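You operate a simulated robot arm through the tools that you are given. There is no shell and no other tool. Be economical: measure what you need, move in short steps, check, and stop when the job is done.

The job below is to be done with a simulated robot arm. You get a single attempt, and the scene is never put back.

Task
Hang up the yellow cloth and scrub off the sticky patch under it.
Fine: cloth on the peg on the stock cupboard; blue scrub pad from the middle stock drawer and back where it lay; drawer shut.

Only the result counts: the job must be done as asked and must still hold three seconds after the hand-in. Knocking over, shifting, dropping, spilling or breaking anything else fails it. Flat cloth is picked up by pressing the open fingertips on it (5 to 10 N) and closing them slowly along it; thin cloth reads only 2 to 8 mm in the jaws.

Robot
A 7-joint arm with a two-finger parallel gripper, fixed in place. Base frame: the origin is at the foot of the arm, x ahead of it, y to its left, z up. Readings come in mm, degrees, newtons and seconds.
With the tool pointing down near the work surface it reaches from about 120 to 720 mm from the base axis. Its first joint turns from -166.0 to 166.0 degrees. Payload 1.57 kg.
Tool frame: the origin (TCP) lies between the finger pads and is the grasp point; the fingertips stand 30 mm ahead of it; z points along the fingers, y is the line along which they close. The gripper opens to 110 mm. The fingers are 24 mm wide and 12 mm thick; the gripper's body (48 by 112 mm) begins 78 mm behind the TCP.
Orientation is that of the tool frame in the base frame, as a unit quaternion [x, y, z, w]. With the fingers straight down and closing along the base's y, the tool's x points along the base's -x, its y along +y and its z along -z.

Tools
- The arm moves only by the tool arm_command. Its argument "rows" is a list of rows, each a list of 7 numbers: the shift along the tool's x, y, z in units of 300 mm (1.0 is 300 mm), then the turn, a rotation vector about the tool's x, y, z in units of 120 degrees (1.0 is 120 degrees), then the opening, from 0 (shut) to 1 (fully open). In form: [[tx, ty, tz, ax, ay, az, jaw], ...]. A call has 1 to 10 rows; each row is the pose to reach, as a shift and turn from the pose commanded when the call began, along the tool's axes at that moment. A call with a number of a shift or a turn outside -1 to 1 is refused whole. Rows are played at 5 a second. More than 50 mm and 8.6 degrees between two rows, or a gripper value outside its range, and nothing of the call is played. Where a pose cannot be reached the arm comes as near as it can. A force on the tool above 80 N (or 10 N above the force at the start of the call, whichever is more), or a blocked arm, ends the call early, and 0.2 s more pass. Each finger travels about 45 mm/s and halts on what it meets, pressing with about 36 N; the grip force reading is that of the motor and also rises with nothing between the fingers. The clock runs only during rows and for 0.2 s after the last one: add rows that repeat a pose to give the fingers time. It gives the time, the measured TCP pose, the force on the tool (base axes), the opening and the grip force at its end, in the units of the frame above (readings bear some noise), and new pictures: "pictures" is both (left out), scene, wrist or none.
- Cameras (640 x 400 px; columns grow to the right, rows downward): "scene" is fixed at [50.3, 499.8, 1645.4]; the picture's right is [-0.87, -0.49, 0.00], its down [-0.24, 0.42, -0.87] and it looks along [0.43, -0.76, -0.49] (base axes); focal length 345 px, centre (320, 200). "wrist" rides on the gripper at [-36, 0, -80] in the tool frame; the picture's right is [0.00, -1.00, 0.00], its down [0.97, 0.00, -0.24] and it looks along [0.24, 0.00, 0.97] (tool axes); focal length 218 px, centre (320, 200). There is no depth. A picture from a camera that has moved, and an enlarged one, comes with that camera's place and axes in the base frame and with its lens.
- move_column(by): slides the trunk up (or, below 0, down) by that many mm; the arm rides with it, the base frame stays. It gives what a move gives, with no picture.
- zoom(camera, box): a new picture of the part [left, top, right, bottom] of that camera's present view, enlarged. The clock stands still meanwhile.
- sign_off(): hands the job in; it is judged then, once.

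Go step by step. Nothing tells you positions but the pictures and the camera data: compare them with the known pose of the tool, close in by small moves and look again before you grip or let go. The budget is 120 turns and 150 pictures, counting those below and the enlarged ones. Unless the task says otherwise, let go and move clear before handing in, and close with one line.

The tools are called as a command line: name --pt "numbers of a row" for each row, then --argument value for the rest, lists and objects as JSON in quotes. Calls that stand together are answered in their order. arm_command: Moves the arm, as the interface text tells. Its arguments: {"type":"object","properties":{"rows":{"type":"array"},"pictures":{"type":"string","enum":["both","scene","wrist","none"]}},"required":["rows"]} The other tools are called the same way: move_column (by) slides the trunk up or down; zoom (camera, box) takes an enlarged picture of a part of a camera's view; sign_off () hands the job in.

At the start:

```text
t: 0.0
eef_pos: [379.2, -160.2, 1414.5]
tool_rot: [0.0, 1.0, -0.004, 0.007]
wrist_force: [53.0, -54.8, -114.9]
width: 110.0
gripper_force: 0.0
trunk travel left (down, up): [-564.0, 26.0]
```

scene: 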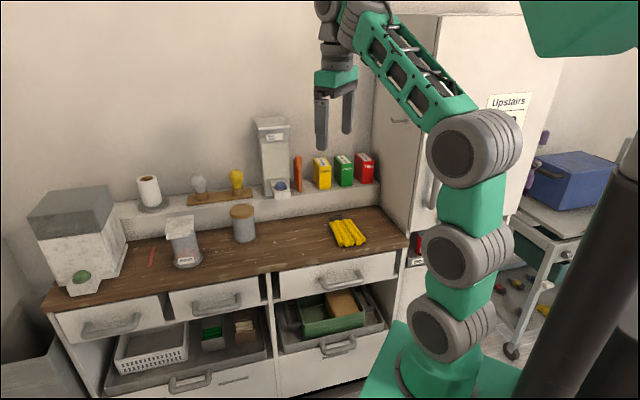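
wrist: 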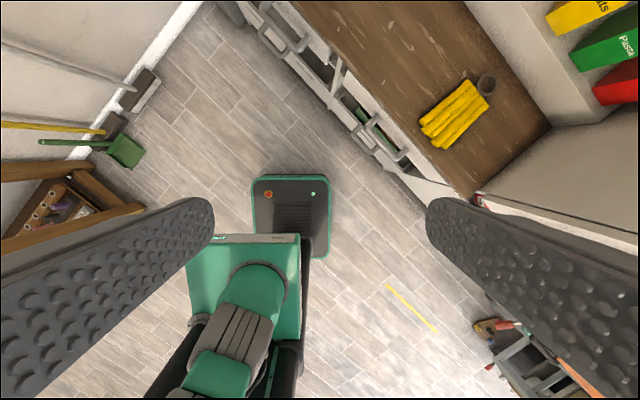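

I see a worktop with a folded yellow cloth near its right end, drawers below it, and a tall cupboard on the right. I'll enlarge parts of the view to find the peg, the labels and the stock drawers.

zoom --camera "scene" --box '[260, 200, 420, 360]'

zoom --camera "scene" --box '[360, 10, 640, 300]'

zoom --camera "scene" --box '[30, 180, 290, 400]'

zoom --camera "wrist" --box '[300, 0, 640, 220]'

```text
2.50 times, centred on (340, 280) of scene
camera zoom: at [50.3, 499.8, 1645.4], right [-0.87, -0.49, 0.0], down [-0.24, 0.42, -0.87], along [0.43, -0.76, -0.49], focal length 864 px, centre (270, 0)
```

zoom: 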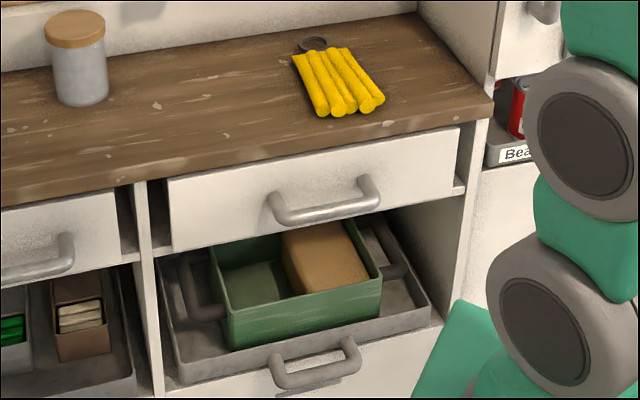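

```text
1.38 times, centred on (500, 155) of scene
camera zoom: at [50.3, 499.8, 1645.4], right [-0.87, -0.49, 0.0], down [-0.24, 0.42, -0.87], along [0.43, -0.76, -0.49], focal length 476 px, centre (72, 262)
```

zoom: 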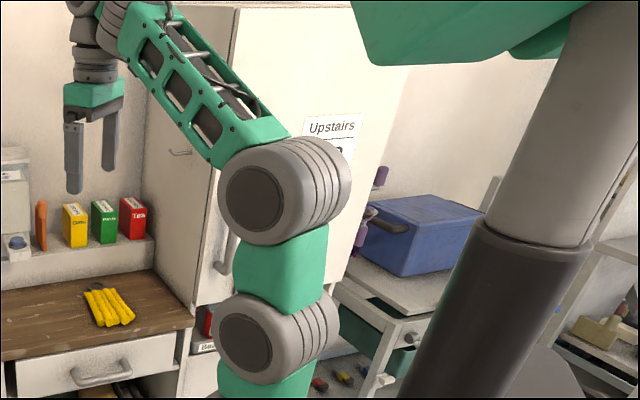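

```text
1.82 times, centred on (160, 290) of scene
camera zoom: at [50.3, 499.8, 1645.4], right [-0.87, -0.49, 0.0], down [-0.24, 0.42, -0.87], along [0.43, -0.76, -0.49], focal length 628 px, centre (611, 36)
```

zoom: 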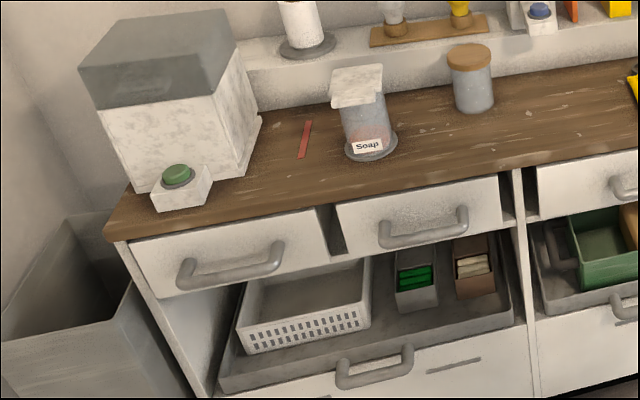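

```text
1.82 times, centred on (470, 110) of wrist
camera zoom: at [415.4, -157.4, 1494.8], right [0.0, -1.0, 0.01], down [-0.97, 0.0, 0.23], along [-0.23, -0.01, -0.97], focal length 397 px, centre (47, 364)
```

zoom: 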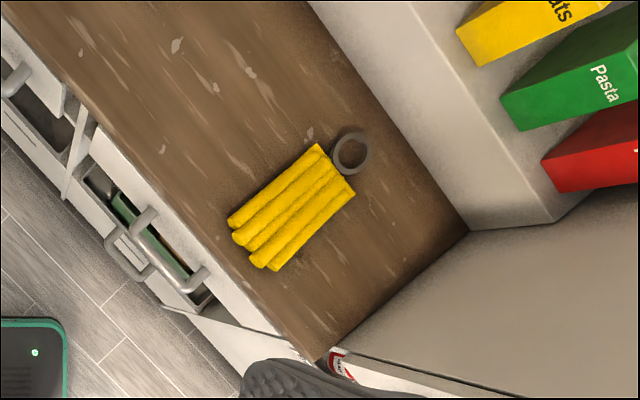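

The cloth has a grey hanging ring at its far end. I still need to find which unit is "stock" and where the peg is, so I'll enlarge the cupboard, the right side and the rest of the wrist view.

zoom --camera "scene" --box '[480, 80, 560, 130]'

zoom --camera "scene" --box '[490, 120, 640, 370]'

zoom --camera "wrist" --box '[0, 0, 220, 260]'

zoom --camera "wrist" --box '[440, 160, 640, 400]'

zoom --camera "scene" --box '[360, 80, 460, 300]'

```text
8.00 times, centred on (520, 105) of scene
camera zoom: at [50.3, 499.8, 1645.4], right [-0.87, -0.49, 0.0], down [-0.24, 0.42, -0.87], along [0.43, -0.76, -0.49], focal length 2763 px, centre (-1280, 960)
```

zoom: 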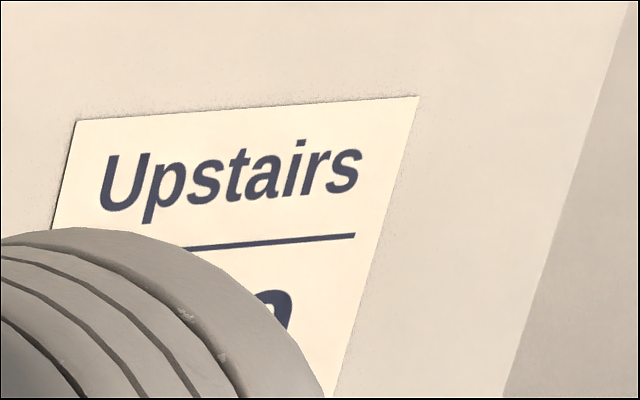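

```text
1.60 times, centred on (565, 245) of scene
camera zoom: at [50.3, 499.8, 1645.4], right [-0.87, -0.49, 0.0], down [-0.24, 0.42, -0.87], along [0.43, -0.76, -0.49], focal length 553 px, centre (-72, 128)
```

zoom: 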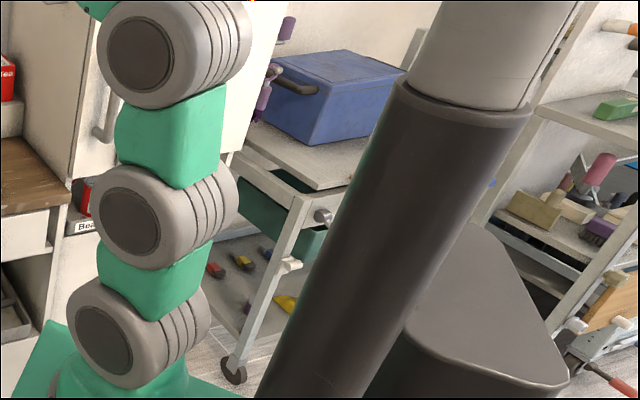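

```text
1.54 times, centred on (110, 130) of wrist
camera zoom: at [415.4, -157.4, 1494.8], right [0.0, -1.0, 0.01], down [-0.97, 0.0, 0.23], along [-0.23, -0.01, -0.97], focal length 336 px, centre (643, 308)
```

zoom: 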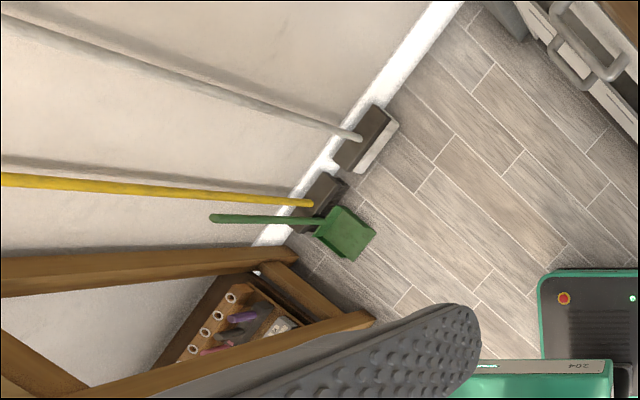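

```text
1.67 times, centred on (540, 280) of wrist
camera zoom: at [415.4, -157.4, 1494.8], right [0.0, -1.0, 0.01], down [-0.97, 0.0, 0.23], along [-0.23, -0.01, -0.97], focal length 364 px, centre (-47, 67)
```

zoom: 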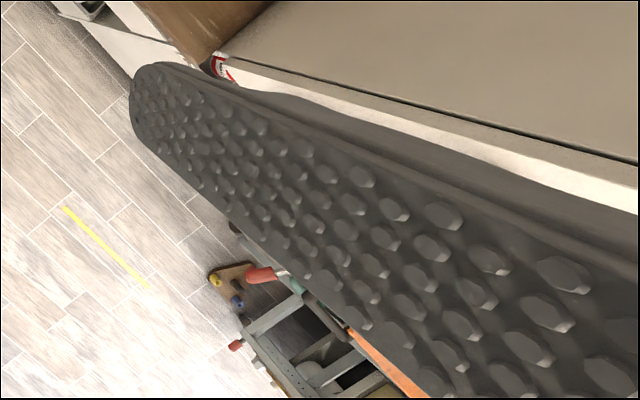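

```text
1.82 times, centred on (410, 190) of scene
camera zoom: at [50.3, 499.8, 1645.4], right [-0.87, -0.49, 0.0], down [-0.24, 0.42, -0.87], along [0.43, -0.76, -0.49], focal length 628 px, centre (156, 218)
```

zoom: 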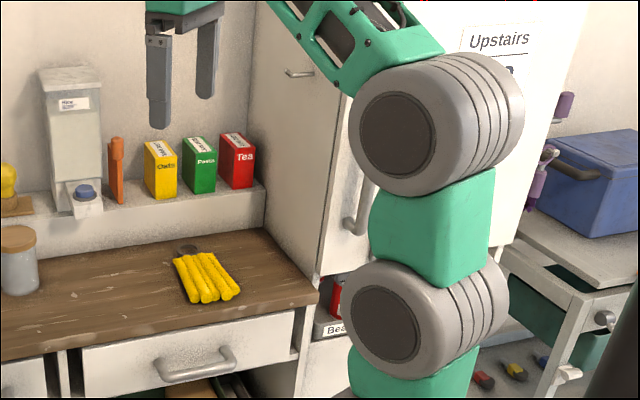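

The worktop's front edge runs at about 45° and the tall cupboard stands at its right end, with what looks like a peg on its side wall at roughly (416, -737, 1278). The cupboard front is hidden, so I'll yaw 45° and tilt the hand to see it with the wrist camera.

arm_command --pt "0.055 0.055 0 0 0 0.0625 1" --pt "0.11 0.11 0 0 0 0.125 1" --pt "0.165 0.165 0 0 0 0.1875 1" --pt "0.22 0.22 0 0 0 0.25 1" --pt "0.275 0.275 0 0 0 0.3125 1" --pt "0.333 0.333 0 0 0 0.375 1" --pictures "none"

arm_command --pt "0 0 0 0 -0.0625 0 1" --pt "0 0 0 0 -0.125 0 1" --pt "0 0 0 0 -0.1875 0 1" --pt "0 0 0 0 -0.25 0 1" --pt "0 0 0 0 -0.3125 0 1" --pt "0 0 0 0 -0.375 0 1" --pt "0 0 0 0 -0.4375 0 1"

```text
t: 1.4
eef_pos: [280.5, -58.9, 1412.6]
tool_rot: [0.383, 0.924, -0.001, 0.007]
wrist_force: [-1.1, -0.8, -0.5]
width: 110.1
gripper_force: 0.1
trunk travel left (down, up): [-564.0, 26.0]
```

```text
t: 2.9
eef_pos: [322.4, -107.5, 1343.0]
tool_rot: [0.402, 0.872, -0.176, 0.217]
wrist_force: [-0.5, 0.3, 0.8]
width: 110.1
gripper_force: 0.1
out of reach, approached as far as the arm can: row 5, 7
trunk travel left (down, up): [-564.0, 26.0]
stopped in row 7: the arm was blocked; the commanded pose is now the measured one
camera wrist: at [325.3, -89.8, 1429.6], right [-0.78, -0.62, 0.13], down [-0.62, 0.72, -0.3], along [0.09, -0.32, -0.94], focal length 218 px, centre (320, 200)
```

scene: 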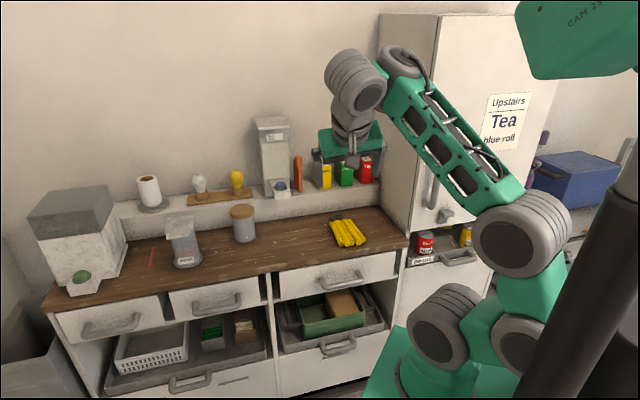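
wrist: 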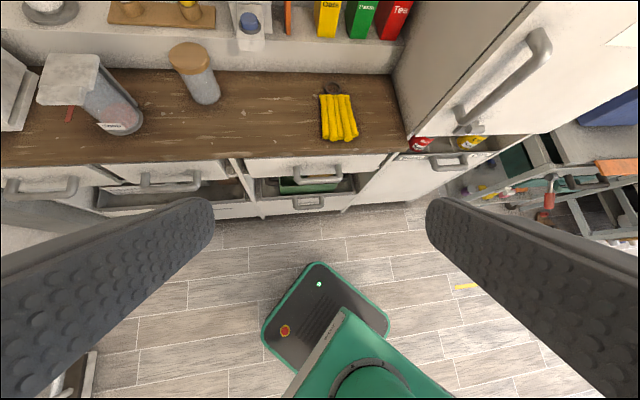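

The arm stopped partway at a joint limit, but the cupboard front is now visible. I'll enlarge it.

zoom --camera "wrist" --box '[340, 60, 540, 220]'

zoom --camera "scene" --box '[390, 200, 500, 330]'

zoom --camera "wrist" --box '[0, 100, 400, 230]'

```text
2.50 times, centred on (440, 140) of wrist
camera zoom: at [325.3, -89.8, 1429.6], right [-0.78, -0.62, 0.13], down [-0.62, 0.72, -0.3], along [0.09, -0.32, -0.94], focal length 546 px, centre (20, 350)
```

zoom: 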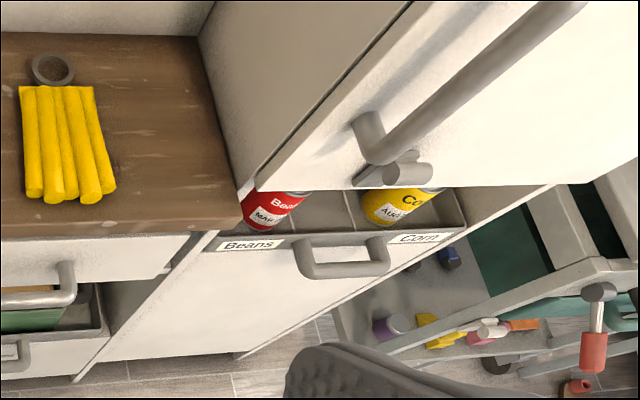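

```text
3.08 times, centred on (445, 265) of scene
camera zoom: at [50.3, 499.8, 1645.4], right [-0.87, -0.49, 0.0], down [-0.24, 0.42, -0.87], along [0.43, -0.76, -0.49], focal length 1063 px, centre (-65, 0)
```

zoom: 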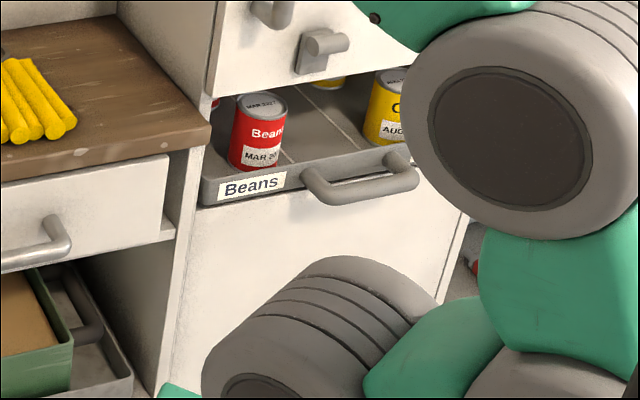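

```text
1.60 times, centred on (200, 165) of wrist
camera zoom: at [325.3, -89.8, 1429.6], right [-0.78, -0.62, 0.13], down [-0.62, 0.72, -0.3], along [0.09, -0.32, -0.94], focal length 349 px, centre (512, 256)
```

zoom: 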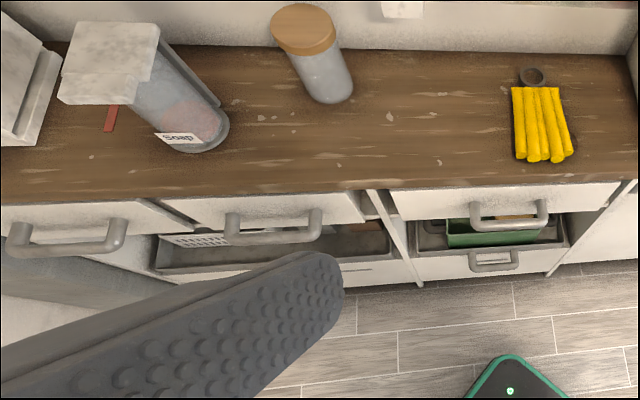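

The three views agree on a counter height near z=870, with the cloth at about (505, -530). I'll check the two peg candidates: the fitting on the cupboard's side and the one at the bottom of its door.

zoom --camera "scene" --box '[370, 90, 430, 150]'

zoom --camera "scene" --box '[425, 190, 485, 240]'

```text
6.67 times, centred on (400, 120) of scene
camera zoom: at [50.3, 499.8, 1645.4], right [-0.87, -0.49, 0.0], down [-0.24, 0.42, -0.87], along [0.43, -0.76, -0.49], focal length 2303 px, centre (-213, 733)
```

zoom: 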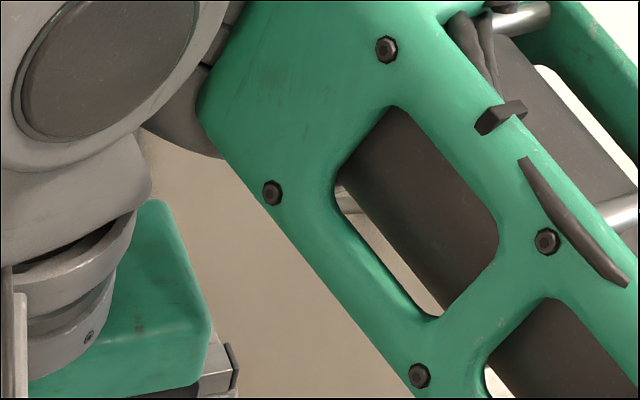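

```text
8.00 times, centred on (455, 215) of scene
camera zoom: at [50.3, 499.8, 1645.4], right [-0.87, -0.49, 0.0], down [-0.24, 0.42, -0.87], along [0.43, -0.76, -0.49], focal length 2763 px, centre (-760, 80)
```

zoom: 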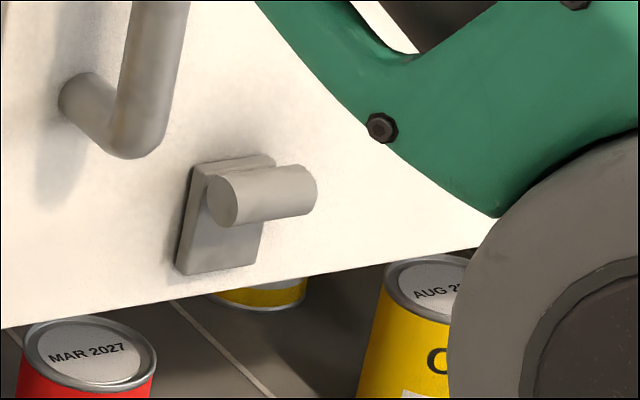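

The door fitting looks like a turn latch, and the side-wall fitting is hidden behind the arm. I'll move the hand outward and tilt it up further to look at that wall and the drawers.

arm_command --pt "-0.1 0.013 0.06 0 0 0 1" --pt "-0.2 0.027 0.12 0 0 0 1" --pt "-0.3 0.04 0.18 0 -0.05 0 1" --pt "-0.4 0.053 0.24 0 -0.1 0 1" --pt "-0.5 0.067 0.3 0 -0.15 0 1" --pt "-0.6 0.08 0.36 0 -0.2 0 1" --pt "-0.6 0.08 0.36 0 -0.25 0 1" --pt "-0.6 0.08 0.36 0 -0.3 0 1"

```text
t: 4.5
eef_pos: [413.0, -125.8, 1404.1]
tool_rot: [0.2, 0.904, -0.138, 0.351]
wrist_force: [0.3, -0.1, -0.9]
width: 110.1
gripper_force: 0.0
out of reach, approached as far as the arm can: row 4, 5, 6, 7
trunk travel left (down, up): [-564.0, 26.0]
stopped in row 7: the arm was blocked; the commanded pose is now the measured one
camera wrist: at [391.6, -101.9, 1486.9], right [-0.46, -0.88, 0.11], down [-0.79, 0.35, -0.5], along [0.4, -0.32, -0.86], focal length 218 px, centre (320, 200)
```

scene: 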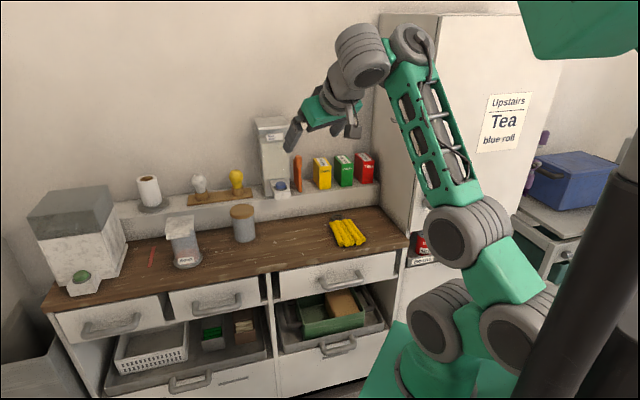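
wrist: 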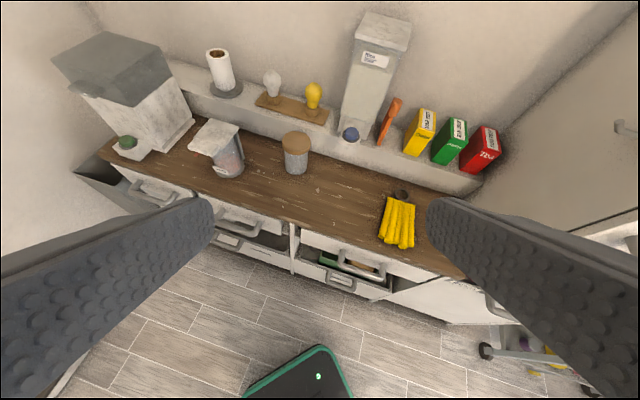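

zoom --camera "wrist" --box '[560, 80, 640, 180]'

zoom --camera "wrist" --box '[100, 160, 500, 320]'

```text
4.00 times, centred on (600, 130) of wrist
camera zoom: at [391.6, -101.9, 1486.9], right [-0.46, -0.88, 0.11], down [-0.79, 0.35, -0.5], along [0.4, -0.32, -0.86], focal length 873 px, centre (-800, 480)
```

zoom: 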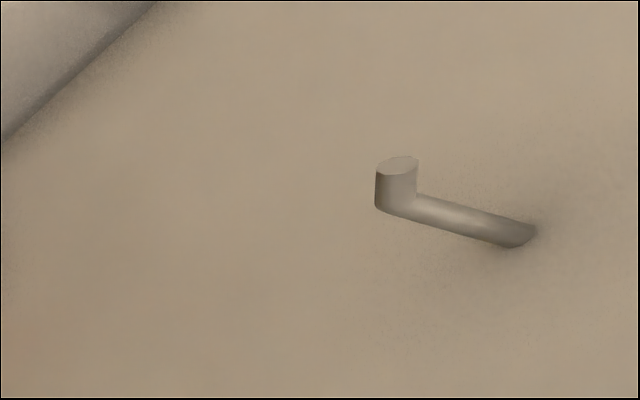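

```text
1.60 times, centred on (300, 240) of wrist
camera zoom: at [391.6, -101.9, 1486.9], right [-0.46, -0.88, 0.11], down [-0.79, 0.35, -0.5], along [0.4, -0.32, -0.86], focal length 349 px, centre (352, 136)
```

zoom: 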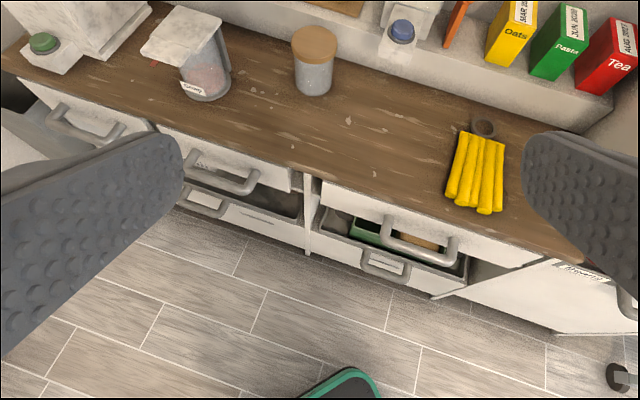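

The side-wall fitting is clearly the peg, a horizontal rod with an upturned end: tip at about (403, -610, 1316), root at about (366, -651, 1310). The stock drawers are still unclear, so I'll swing round to look at the rest of the room.

arm_command --pt "0.027 -0.138 -0.005 0.033 0.005 0.034 1" --pt "0.054 -0.276 -0.01 0.066 0.01 0.068 1" --pt "0.081 -0.414 -0.014 0.099 0.015 0.102 1" --pt "0.108 -0.552 -0.019 0.132 0.021 0.136 1" --pt "0.135 -0.69 -0.024 0.165 0.026 0.17 1" --pt "0.162 -0.828 -0.028 0.198 0.032 0.204 1" --pt "0.19 -0.966 -0.033 0.23 0.037 0.238 1"

```text
t: 5.0
eef_pos: [422.6, -118.1, 1371.0]
tool_rot: [0.175, 0.927, -0.114, 0.311]
wrist_force: [-0.5, 0.6, 0.3]
width: 110.2
gripper_force: 0.0
trunk travel left (down, up): [-564.0, 26.0]
stopped in row 2: the arm was blocked; the commanded pose is now the measured one
camera wrist: at [407.3, -101.1, 1454.5], right [-0.39, -0.91, 0.1], down [-0.85, 0.32, -0.41], along [0.35, -0.25, -0.9], focal length 218 px, centre (320, 200)
```

scene: 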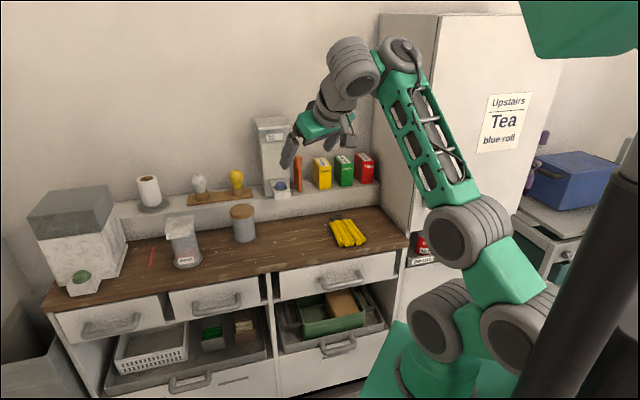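
wrist: 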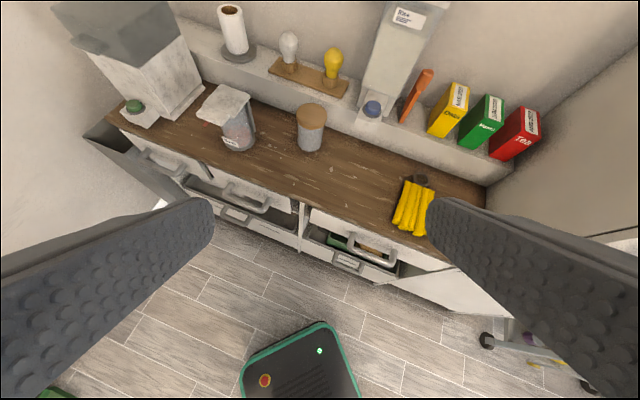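

The arm was blocked again, probably because it is folded high up. I'll bring the hand lower and point it down, then look again.

arm_command --pt "0.076 -0.02 0.076 0 0.046 0 1" --pt "0.152 -0.04 0.152 0 0.092 0 1" --pt "0.228 -0.06 0.228 0 0.139 0 1" --pt "0.304 -0.08 0.304 0 0.185 0 1" --pt "0.38 -0.1 0.38 0 0.232 0 1" --pt "0.456 -0.12 0.456 0 0.278 0 1" --pt "0.533 -0.143 0.53 0 0.325 0 1" --pictures "scene"

```text
t: 6.6
eef_pos: [373.1, -167.8, 1143.9]
tool_rot: [0.202, 0.978, -0.047, -0.024]
wrist_force: [-5.6, -10.7, -2.4]
width: 110.1
gripper_force: 0.0
trunk travel left (down, up): [-564.0, 26.0]
```

scene: 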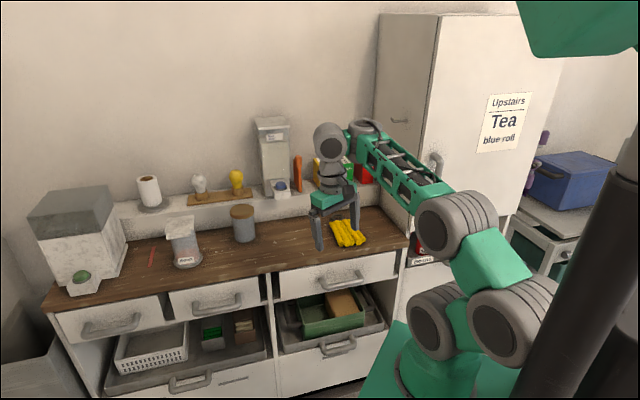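

The arm is now in a relaxed posture. I'll swing it about 40° clockwise.

arm_command --pt "0.057 -0.147 0 0 0 0.057 1" --pt "0.114 -0.294 0 0 0 0.114 1" --pt "0.171 -0.441 0 0 0 0.171 1" --pt "0.229 -0.589 0 0 0 0.228 1" --pt "0.286 -0.736 0 0 0 0.285 1" --pt "0.343 -0.883 0 0 0 0.342 1"

```text
t: 7.6
eef_pos: [309.7, -242.0, 1158.2]
tool_rot: [0.305, 0.951, -0.044, -0.01]
wrist_force: [0.5, 0.6, 0.6]
width: 110.0
gripper_force: 0.0
trunk travel left (down, up): [-564.0, 26.0]
stopped in row 4: the arm was blocked; the commanded pose is now the measured one
camera wrist: at [343.8, -255.9, 1238.3], right [-0.58, -0.81, 0.09], down [-0.78, 0.58, 0.23], along [-0.24, 0.06, -0.97], focal length 218 px, centre (320, 200)
```

scene: 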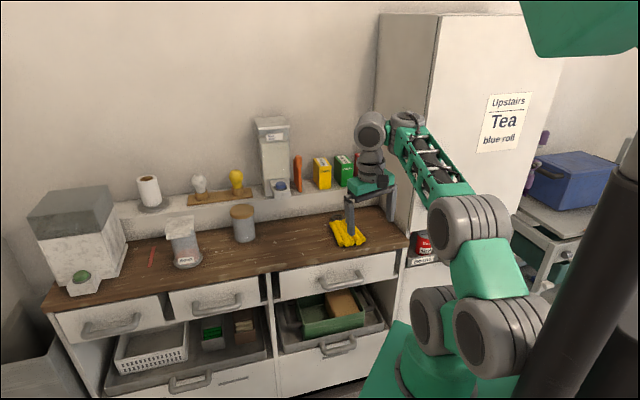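
wrist: 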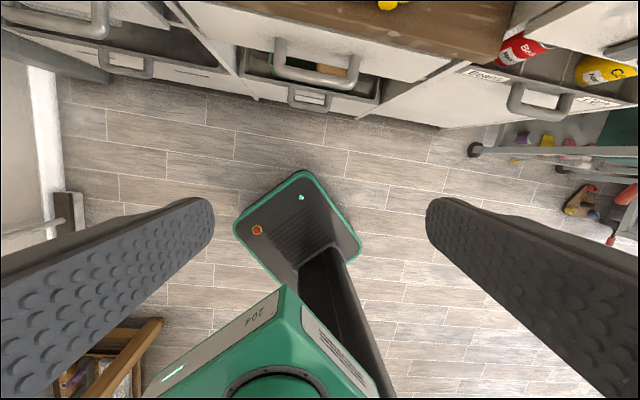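

zoom --camera "wrist" --box '[380, 40, 640, 180]'

zoom --camera "wrist" --box '[0, 0, 400, 120]'

```text
2.46 times, centred on (510, 110) of wrist
camera zoom: at [343.8, -255.9, 1238.3], right [-0.58, -0.81, 0.09], down [-0.78, 0.58, 0.23], along [-0.24, 0.06, -0.97], focal length 537 px, centre (-148, 422)
```

zoom: 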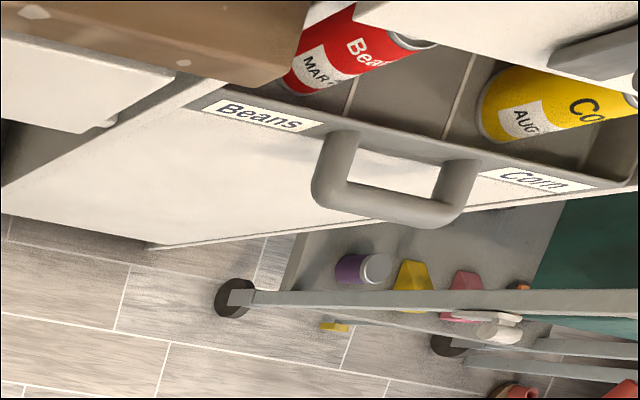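

```text
1.60 times, centred on (200, 60) of wrist
camera zoom: at [343.8, -255.9, 1238.3], right [-0.58, -0.81, 0.09], down [-0.78, 0.58, 0.23], along [-0.24, 0.06, -0.97], focal length 349 px, centre (512, 424)
```

zoom: 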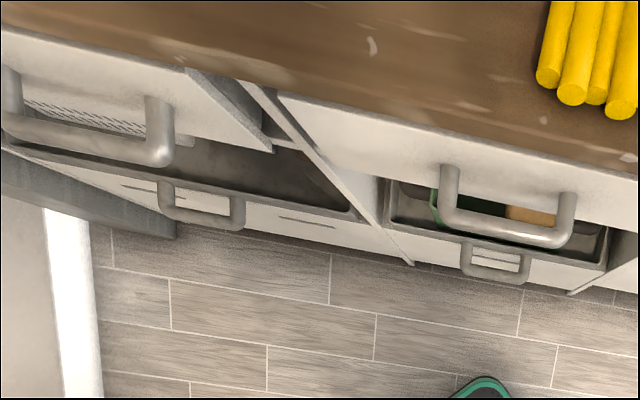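

The cupboard front has only the Beans/Corn tray, and the counter has a row of three shut drawers, so the middle one of those is my main candidate. I'll deal with the cloth first and move above it for a close look at the ring.

arm_command --pt "-0.13 -0.037 0.06 0 0 0 1" --pt "-0.26 -0.073 0.12 0 0 0 1" --pt "-0.395 -0.11 0.18 0 0 0 1" --pt "-0.527 -0.147 0.24 0 0 0 1" --pt "-0.66 -0.183 0.3 0 0 0 1" --pt "-0.79 -0.22 0.36 0 0 0 1"

```text
t: 9.0
eef_pos: [458.7, -443.4, 1060.7]
tool_rot: [0.305, 0.951, -0.045, -0.01]
wrist_force: [0.6, -0.7, 0.1]
width: 109.8
gripper_force: 0.1
trunk travel left (down, up): [-564.0, 26.0]
camera wrist: at [492.8, -456.1, 1139.7], right [-0.58, -0.81, 0.09], down [-0.78, 0.58, 0.23], along [-0.24, 0.06, -0.97], focal length 218 px, centre (320, 200)
```

scene: 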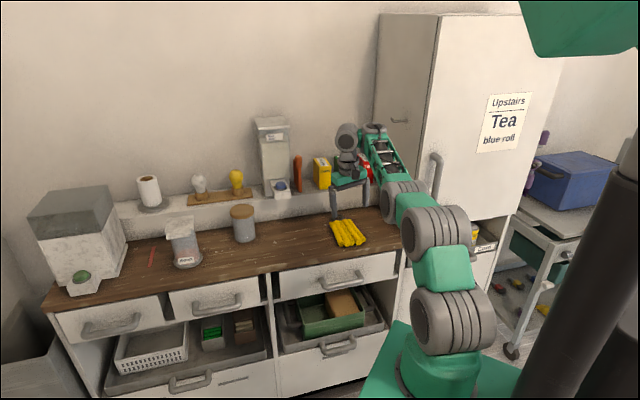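
wrist: 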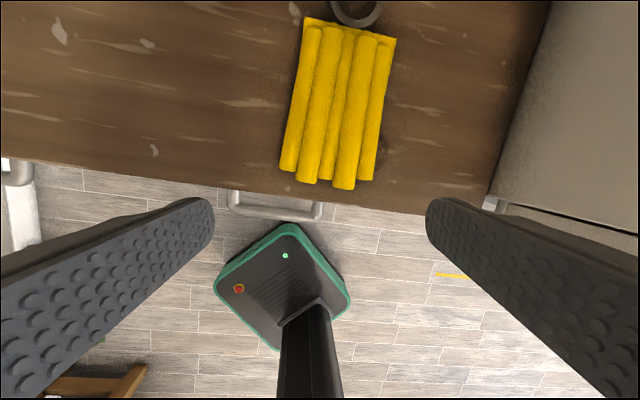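

arm_command --pt "-0.13 -0.017 0.047 0 0 0 1" --pt "-0.26 -0.033 0.093 0 0 0 1" --pt "-0.393 -0.05 0.14 0 0 0 1" --pictures "wrist"

```text
t: 9.8
eef_pos: [516.6, -490.0, 1029.2]
tool_rot: [0.305, 0.951, -0.044, -0.01]
wrist_force: [-0.3, 0.2, -0.5]
width: 109.8
gripper_force: 0.0
out of reach, approached as far as the arm can: row 2, 3
trunk travel left (down, up): [-564.0, 26.0]
camera wrist: at [551.6, -503.4, 1107.8], right [-0.58, -0.81, 0.09], down [-0.78, 0.58, 0.23], along [-0.24, 0.06, -0.97], focal length 218 px, centre (320, 200)
```

wrist: 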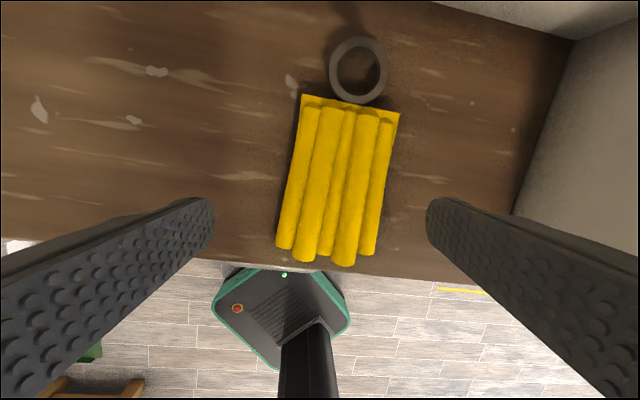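

The ring is about 56 mm across with a 41 mm hole, at about (578, -594), out of reach with the tool straight down. I'll square the tool to the counter, lift a little, lower the column and then lean the tool outward.

arm_command --pt "0.045 -0.004 -0.125 -0.0106 0.0018 0.0197 1" --pt "0.09 -0.008 -0.25 -0.0212 0.0037 0.0393 1" --pt "0.135 -0.011 -0.375 -0.0319 0.0055 0.059 1" --pt "0.18 -0.015 -0.5 -0.0425 0.0074 0.0787 1" --pictures "none"

move_column --by -150

arm_command --pt "0 0 0 0 -0.06 0 1" --pt "0 0 0 0 -0.12 0 1" --pt "0 0 0 0 -0.18 0 1" --pt "0 0 0 0 -0.24 0 1" --pt "0 0 0 0 -0.3 0 1"

```text
t: 10.8
eef_pos: [478.6, -453.6, 1178.3]
tool_rot: [0.384, 0.923, 0.0, 0.0]
wrist_force: [0.7, 0.5, -0.6]
width: 110.0
gripper_force: 0.1
trunk travel left (down, up): [-564.0, 26.0]
```

```text
t: 12.5
eef_pos: [478.9, -453.3, 1027.8]
tool_rot: [0.383, 0.924, -0.001, 0.0]
wrist_force: [0.6, 0.4, 0.8]
width: 110.2
gripper_force: 0.1
trunk travel left (down, up): [-414.0, 176.0]
```

```text
t: 13.7
eef_pos: [477.9, -451.6, 1028.0]
tool_rot: [0.364, 0.878, -0.118, 0.287]
wrist_force: [0.1, -0.6, -0.7]
width: 110.0
gripper_force: 0.1
trunk travel left (down, up): [-414.0, 176.0]
camera wrist: at [467.4, -438.4, 1113.6], right [-0.71, -0.71, 0.0], down [-0.65, 0.66, -0.38], along [0.27, -0.27, -0.93], focal length 218 px, centre (320, 200)
```

scene: 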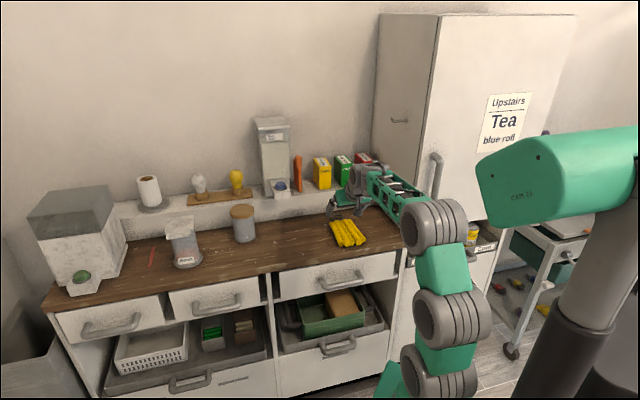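
wrist: 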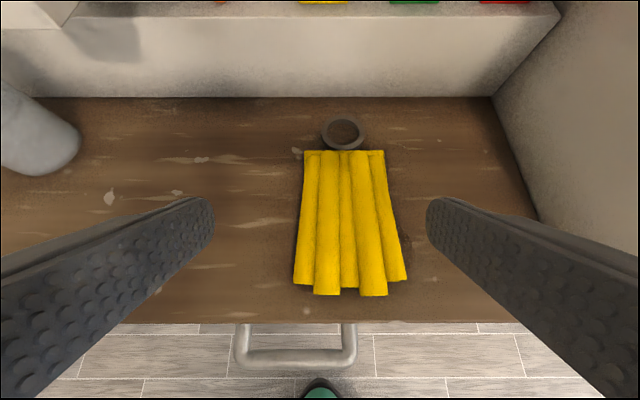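

The tool is now square to the counter with the ring at about (581, -596). I'll hover just above it with the fingers either side.

arm_command --pt "-0.079 -0.024 0.127 0 0 0 1" --pt "-0.158 -0.048 0.254 0 0 0 1" --pt "-0.236 -0.073 0.381 0 0 0 1" --pt "-0.315 -0.097 0.509 0 0 0 1"

```text
t: 14.7
eef_pos: [577.2, -590.4, 960.6]
tool_rot: [0.365, 0.878, -0.119, 0.285]
wrist_force: [-0.1, 0.2, 0.1]
width: 110.1
gripper_force: 0.0
trunk travel left (down, up): [-414.0, 176.0]
camera wrist: at [564.9, -577.2, 1045.2], right [-0.71, -0.71, 0.0], down [-0.65, 0.66, -0.38], along [0.27, -0.27, -0.93], focal length 218 px, centre (320, 200)
```

scene: 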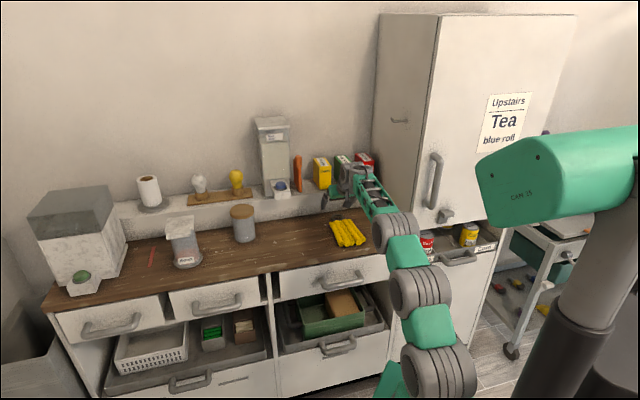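
wrist: 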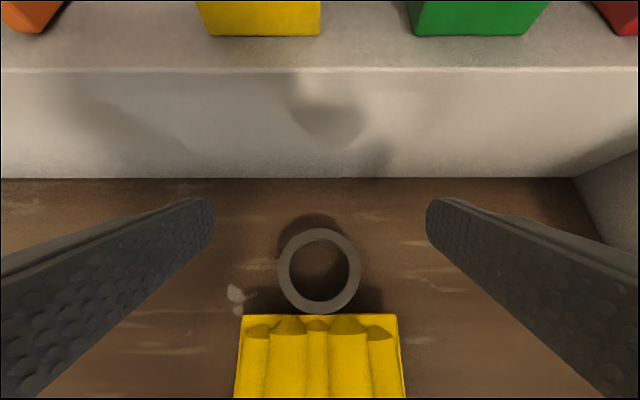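

The ring seems to sit raised at about z=895, near (574, -586), judging from its size and shadow. I'll descend to just around it and check.

arm_command --pt "0.05 0 0.02 0 0 0 1" --pt "0.09 0 0.055 0 0 0 1" --pt "0.128 0.002 0.092 0 0 0 1" --pt "0.128 0.002 0.092 0 0 0 1"

```text
t: 15.7
eef_pos: [565.1, -579.8, 914.3]
tool_rot: [0.365, 0.878, -0.118, 0.285]
wrist_force: [-0.4, -0.2, 0.7]
width: 110.0
gripper_force: 0.0
trunk travel left (down, up): [-414.0, 176.0]
camera wrist: at [554.2, -565.6, 999.4], right [-0.71, -0.71, 0.0], down [-0.65, 0.66, -0.38], along [0.27, -0.27, -0.93], focal length 218 px, centre (320, 200)
```

scene: 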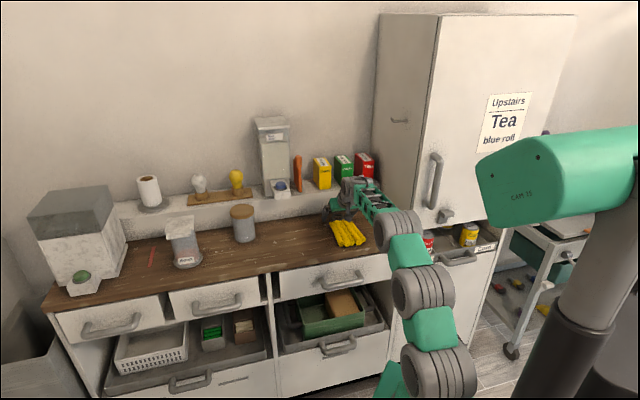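
wrist: 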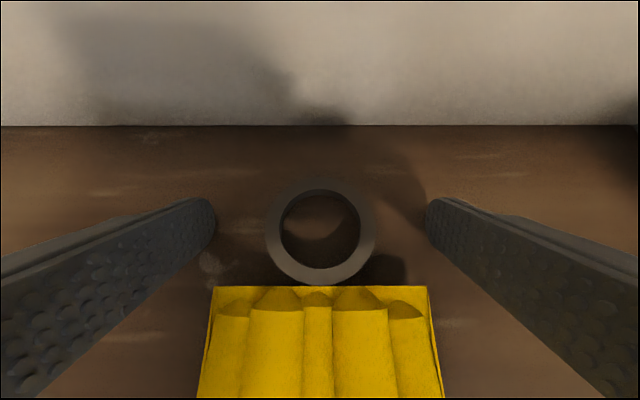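

The ring centre lies about 20 mm ahead of the TCP, between the pads. A small correction, then I'll close on its outer diameter.

arm_command --pt "0.023 0 0.01 0 0 0 1" --pt "0.023 0 0.01 0 0 0 0.85" --pt "0.023 0 0.01 0 0 0 0.7" --pt "0.023 0 0.01 0 0 0 0.55" --pt "0.023 0 0.01 0 0 0 0.4" --pt "0.023 0 0.01 0 0 0 0.4" --pt "0.023 0 0.01 0 0 0 0.4" --pictures "wrist"

```text
t: 17.3
eef_pos: [559.3, -578.3, 911.6]
tool_rot: [0.366, 0.877, -0.12, 0.288]
wrist_force: [-14.0, -8.9, 17.4]
width: 62.1
gripper_force: 25.0
trunk travel left (down, up): [-414.0, 176.0]
camera wrist: at [547.9, -564.6, 996.5], right [-0.71, -0.7, 0.0], down [-0.65, 0.66, -0.38], along [0.27, -0.27, -0.92], focal length 218 px, centre (320, 200)
```

wrist: 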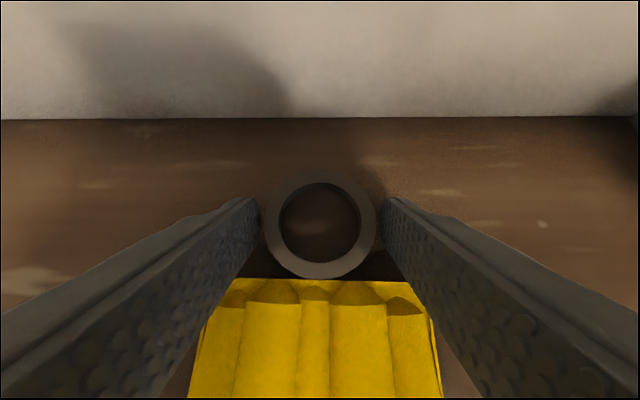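

The jaws have stopped at 62 mm on the ring. I'll lift slowly and see whether it comes along.

arm_command --pt "-0.01 0 -0.014 0 0 0 0.4" --pt "-0.04 0 -0.055 0 0 0 0.4" --pt "-0.08 0 -0.11 0 0 0 0.4" --pt "-0.118 0 -0.162 0 0 0 0.4" --pt "-0.118 0 -0.162 0 0 0 0.4"

```text
t: 18.5
eef_pos: [563.1, -576.6, 968.2]
tool_rot: [0.365, 0.879, -0.118, 0.284]
wrist_force: [-0.3, 0.1, -0.3]
width: 61.0
gripper_force: 36.1
trunk travel left (down, up): [-414.0, 176.0]
camera wrist: at [551.8, -563.4, 1053.3], right [-0.71, -0.71, 0.0], down [-0.65, 0.66, -0.38], along [0.27, -0.27, -0.93], focal length 218 px, centre (320, 200)
```

scene: 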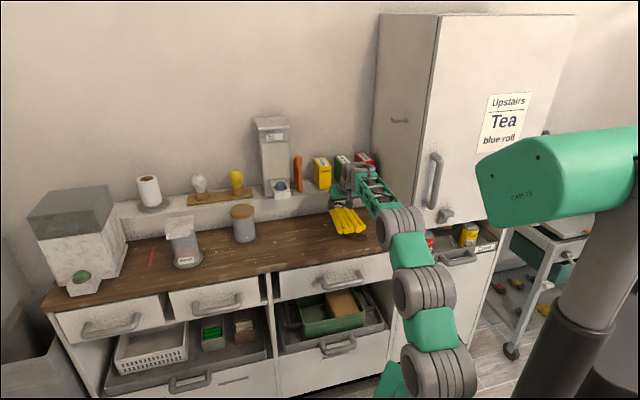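
wrist: 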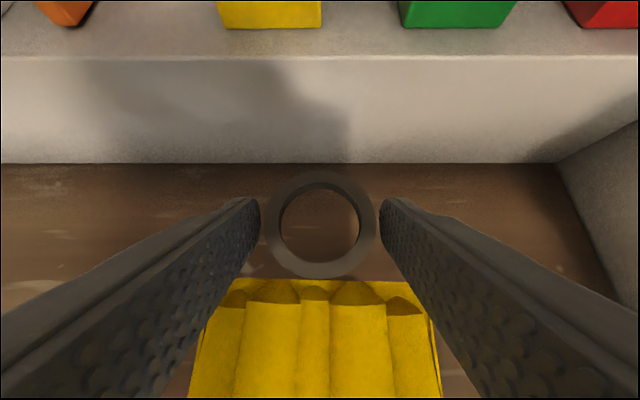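

The ring and cloth came up together and stay fixed in the grip. I'll raise them and pull back, before turning so the ring faces the peg with the cloth hanging down.

arm_command --pt "-0.008 0 -0.152 0 0 0 0.4" --pt "-0.015 0 -0.305 0 0 0 0.4" --pt "-0.023 0 -0.457 0 0 0 0.4" --pt "-0.031 0 -0.61 0 0 0 0.4" --pt "-0.038 0 -0.762 0 0 0 0.4" --pt "-0.046 0 -0.914 0 0 0 0.4"

```text
t: 19.9
eef_pos: [455.6, -470.5, 1199.1]
tool_rot: [0.364, 0.879, -0.118, 0.285]
wrist_force: [0.5, 0.2, -0.8]
width: 61.0
gripper_force: 35.7
trunk travel left (down, up): [-414.0, 176.0]
camera wrist: at [444.1, -457.1, 1284.4], right [-0.71, -0.71, 0.0], down [-0.65, 0.66, -0.38], along [0.27, -0.27, -0.93], focal length 218 px, centre (320, 200)
```

scene: 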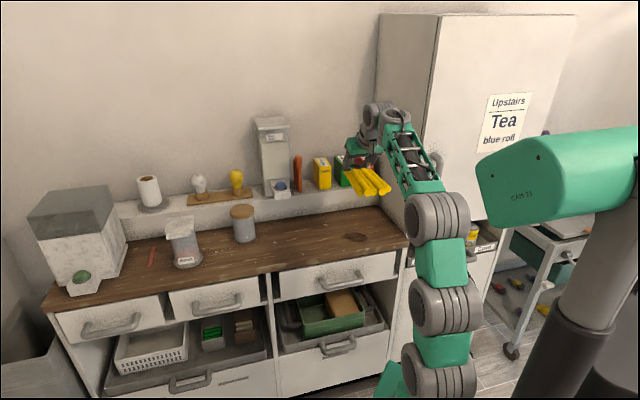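
wrist: 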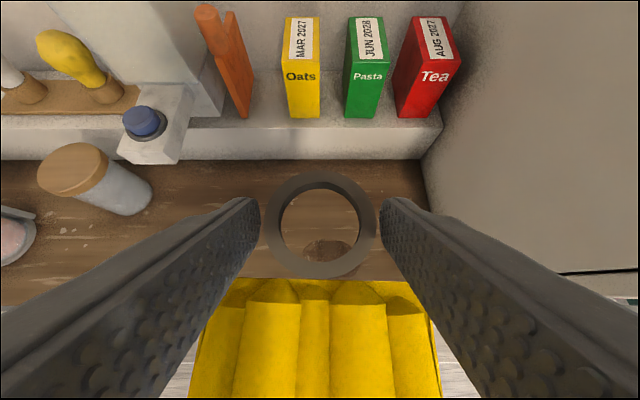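

The sticky patch is now visible at about (470, -513). I'll turn the hand in two halves of 60° each.

arm_command --pt "-0.015 0 -0.02 0.0504 -0.0361 0.008 0.4" --pt "-0.03 0 -0.04 0.1008 -0.0721 0.016 0.4" --pt "-0.045 0 -0.06 0.151 -0.108 0.024 0.4" --pt "-0.06 0 -0.08 0.2015 -0.144 0.032 0.4" --pt "-0.075 0 -0.1 0.252 -0.18 0.04 0.4" --pt "-0.09 0 -0.12 0.302 -0.216 0.048 0.4" --pt "-0.105 0 -0.14 0.353 -0.252 0.056 0.4" --pt "-0.118 0 -0.162 0.403 -0.2885 0.064 0.4"

```text
t: 21.7
eef_pos: [457.1, -471.6, 1257.8]
tool_rot: [0.453, 0.607, -0.544, 0.362]
wrist_force: [-0.5, 0.0, -0.8]
width: 61.4
gripper_force: 36.4
trunk travel left (down, up): [-414.0, 176.0]
camera wrist: at [474.1, -396.5, 1302.8], right [-0.94, 0.0, 0.33], down [-0.31, 0.39, -0.87], along [-0.13, -0.92, -0.37], focal length 218 px, centre (320, 200)
```

scene: 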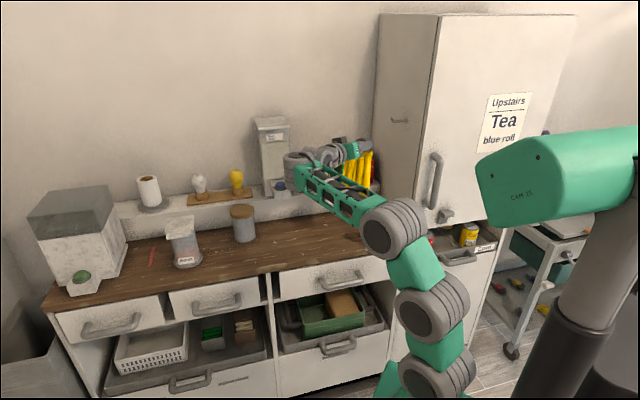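
wrist: 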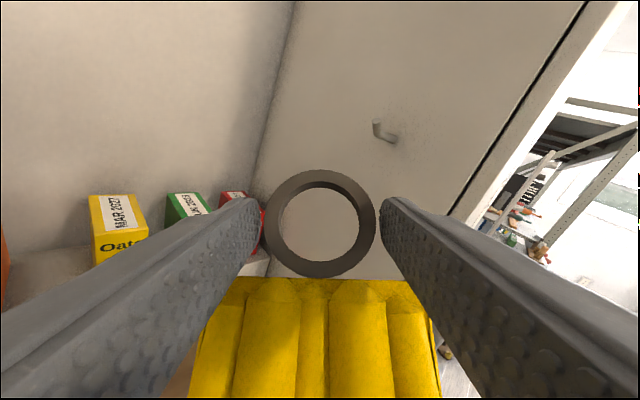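

The peg is visible. I'll do the second half of the turn.

arm_command --pt "0 0 0 0.0504 -0.0361 0.008 0.4" --pt "0 0 0 0.1008 -0.0721 0.016 0.4" --pt "0 0 0 0.151 -0.108 0.024 0.4" --pt "0 0 0 0.2015 -0.144 0.032 0.4" --pt "0 0 0 0.252 -0.18 0.04 0.4" --pt "0 0 0 0.302 -0.216 0.048 0.4" --pt "0 0 0 0.353 -0.252 0.056 0.4" --pt "0 0 0 0.403 -0.2885 0.064 0.4"

```text
t: 23.5
eef_pos: [464.1, -525.0, 1282.9]
tool_rot: [-0.445, -0.366, 0.732, -0.364]
wrist_force: [-0.2, -0.1, -0.9]
width: 61.4
gripper_force: 36.1
out of reach, approached as far as the arm can: row 3, 4, 5, 6, 7, 8
trunk travel left (down, up): [-414.0, 176.0]
camera wrist: at [508.7, -448.5, 1288.1], right [-0.86, 0.47, 0.21], down [-0.24, 0.01, -0.97], along [-0.46, -0.88, 0.11], focal length 218 px, centre (320, 200)
```

scene: 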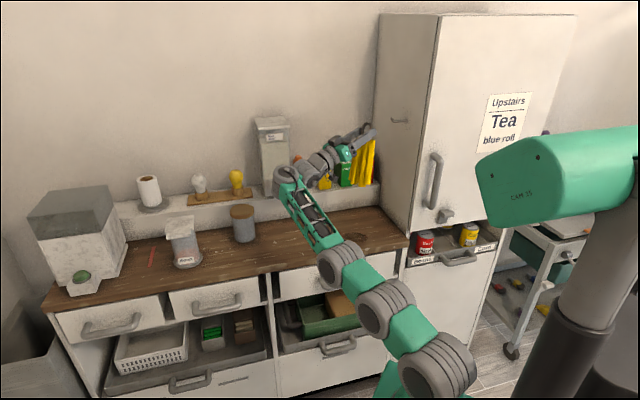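
wrist: 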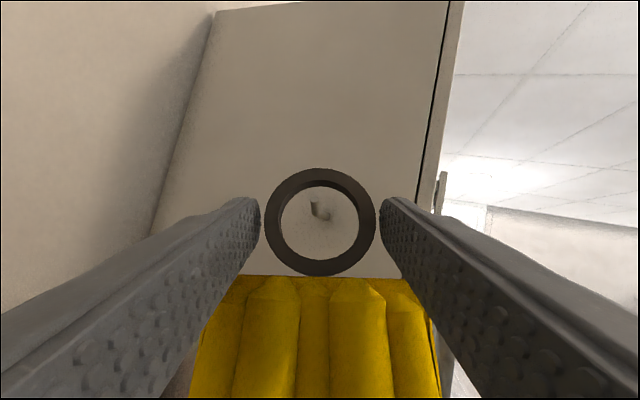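

The peg shows through the ring already, and the pose is about 20° off ideal, which is acceptable. I'll enlarge the view to measure it precisely.

zoom --camera "wrist" --box '[250, 160, 390, 290]'

zoom --camera "scene" --box '[320, 90, 440, 200]'

```text
3.08 times, centred on (320, 225) of wrist
camera zoom: at [508.7, -448.5, 1288.1], right [-0.86, 0.47, 0.21], down [-0.24, 0.01, -0.97], along [-0.46, -0.88, 0.11], focal length 672 px, centre (320, 123)
```

zoom: 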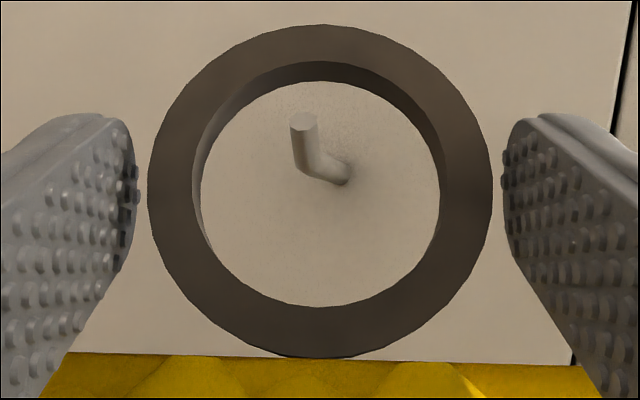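

```text
3.64 times, centred on (380, 145) of scene
camera zoom: at [50.3, 499.8, 1645.4], right [-0.87, -0.49, 0.0], down [-0.24, 0.42, -0.87], along [0.43, -0.76, -0.49], focal length 1256 px, centre (102, 400)
```

zoom: 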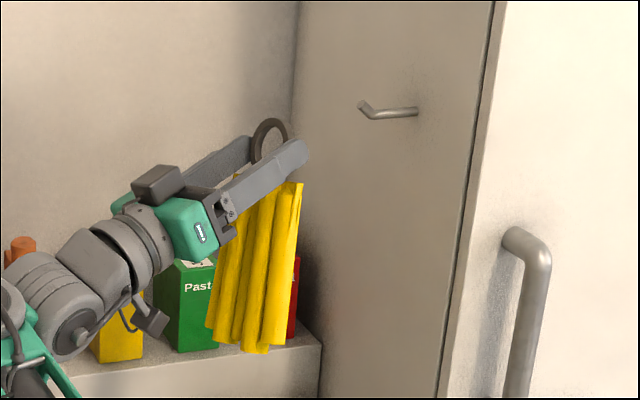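

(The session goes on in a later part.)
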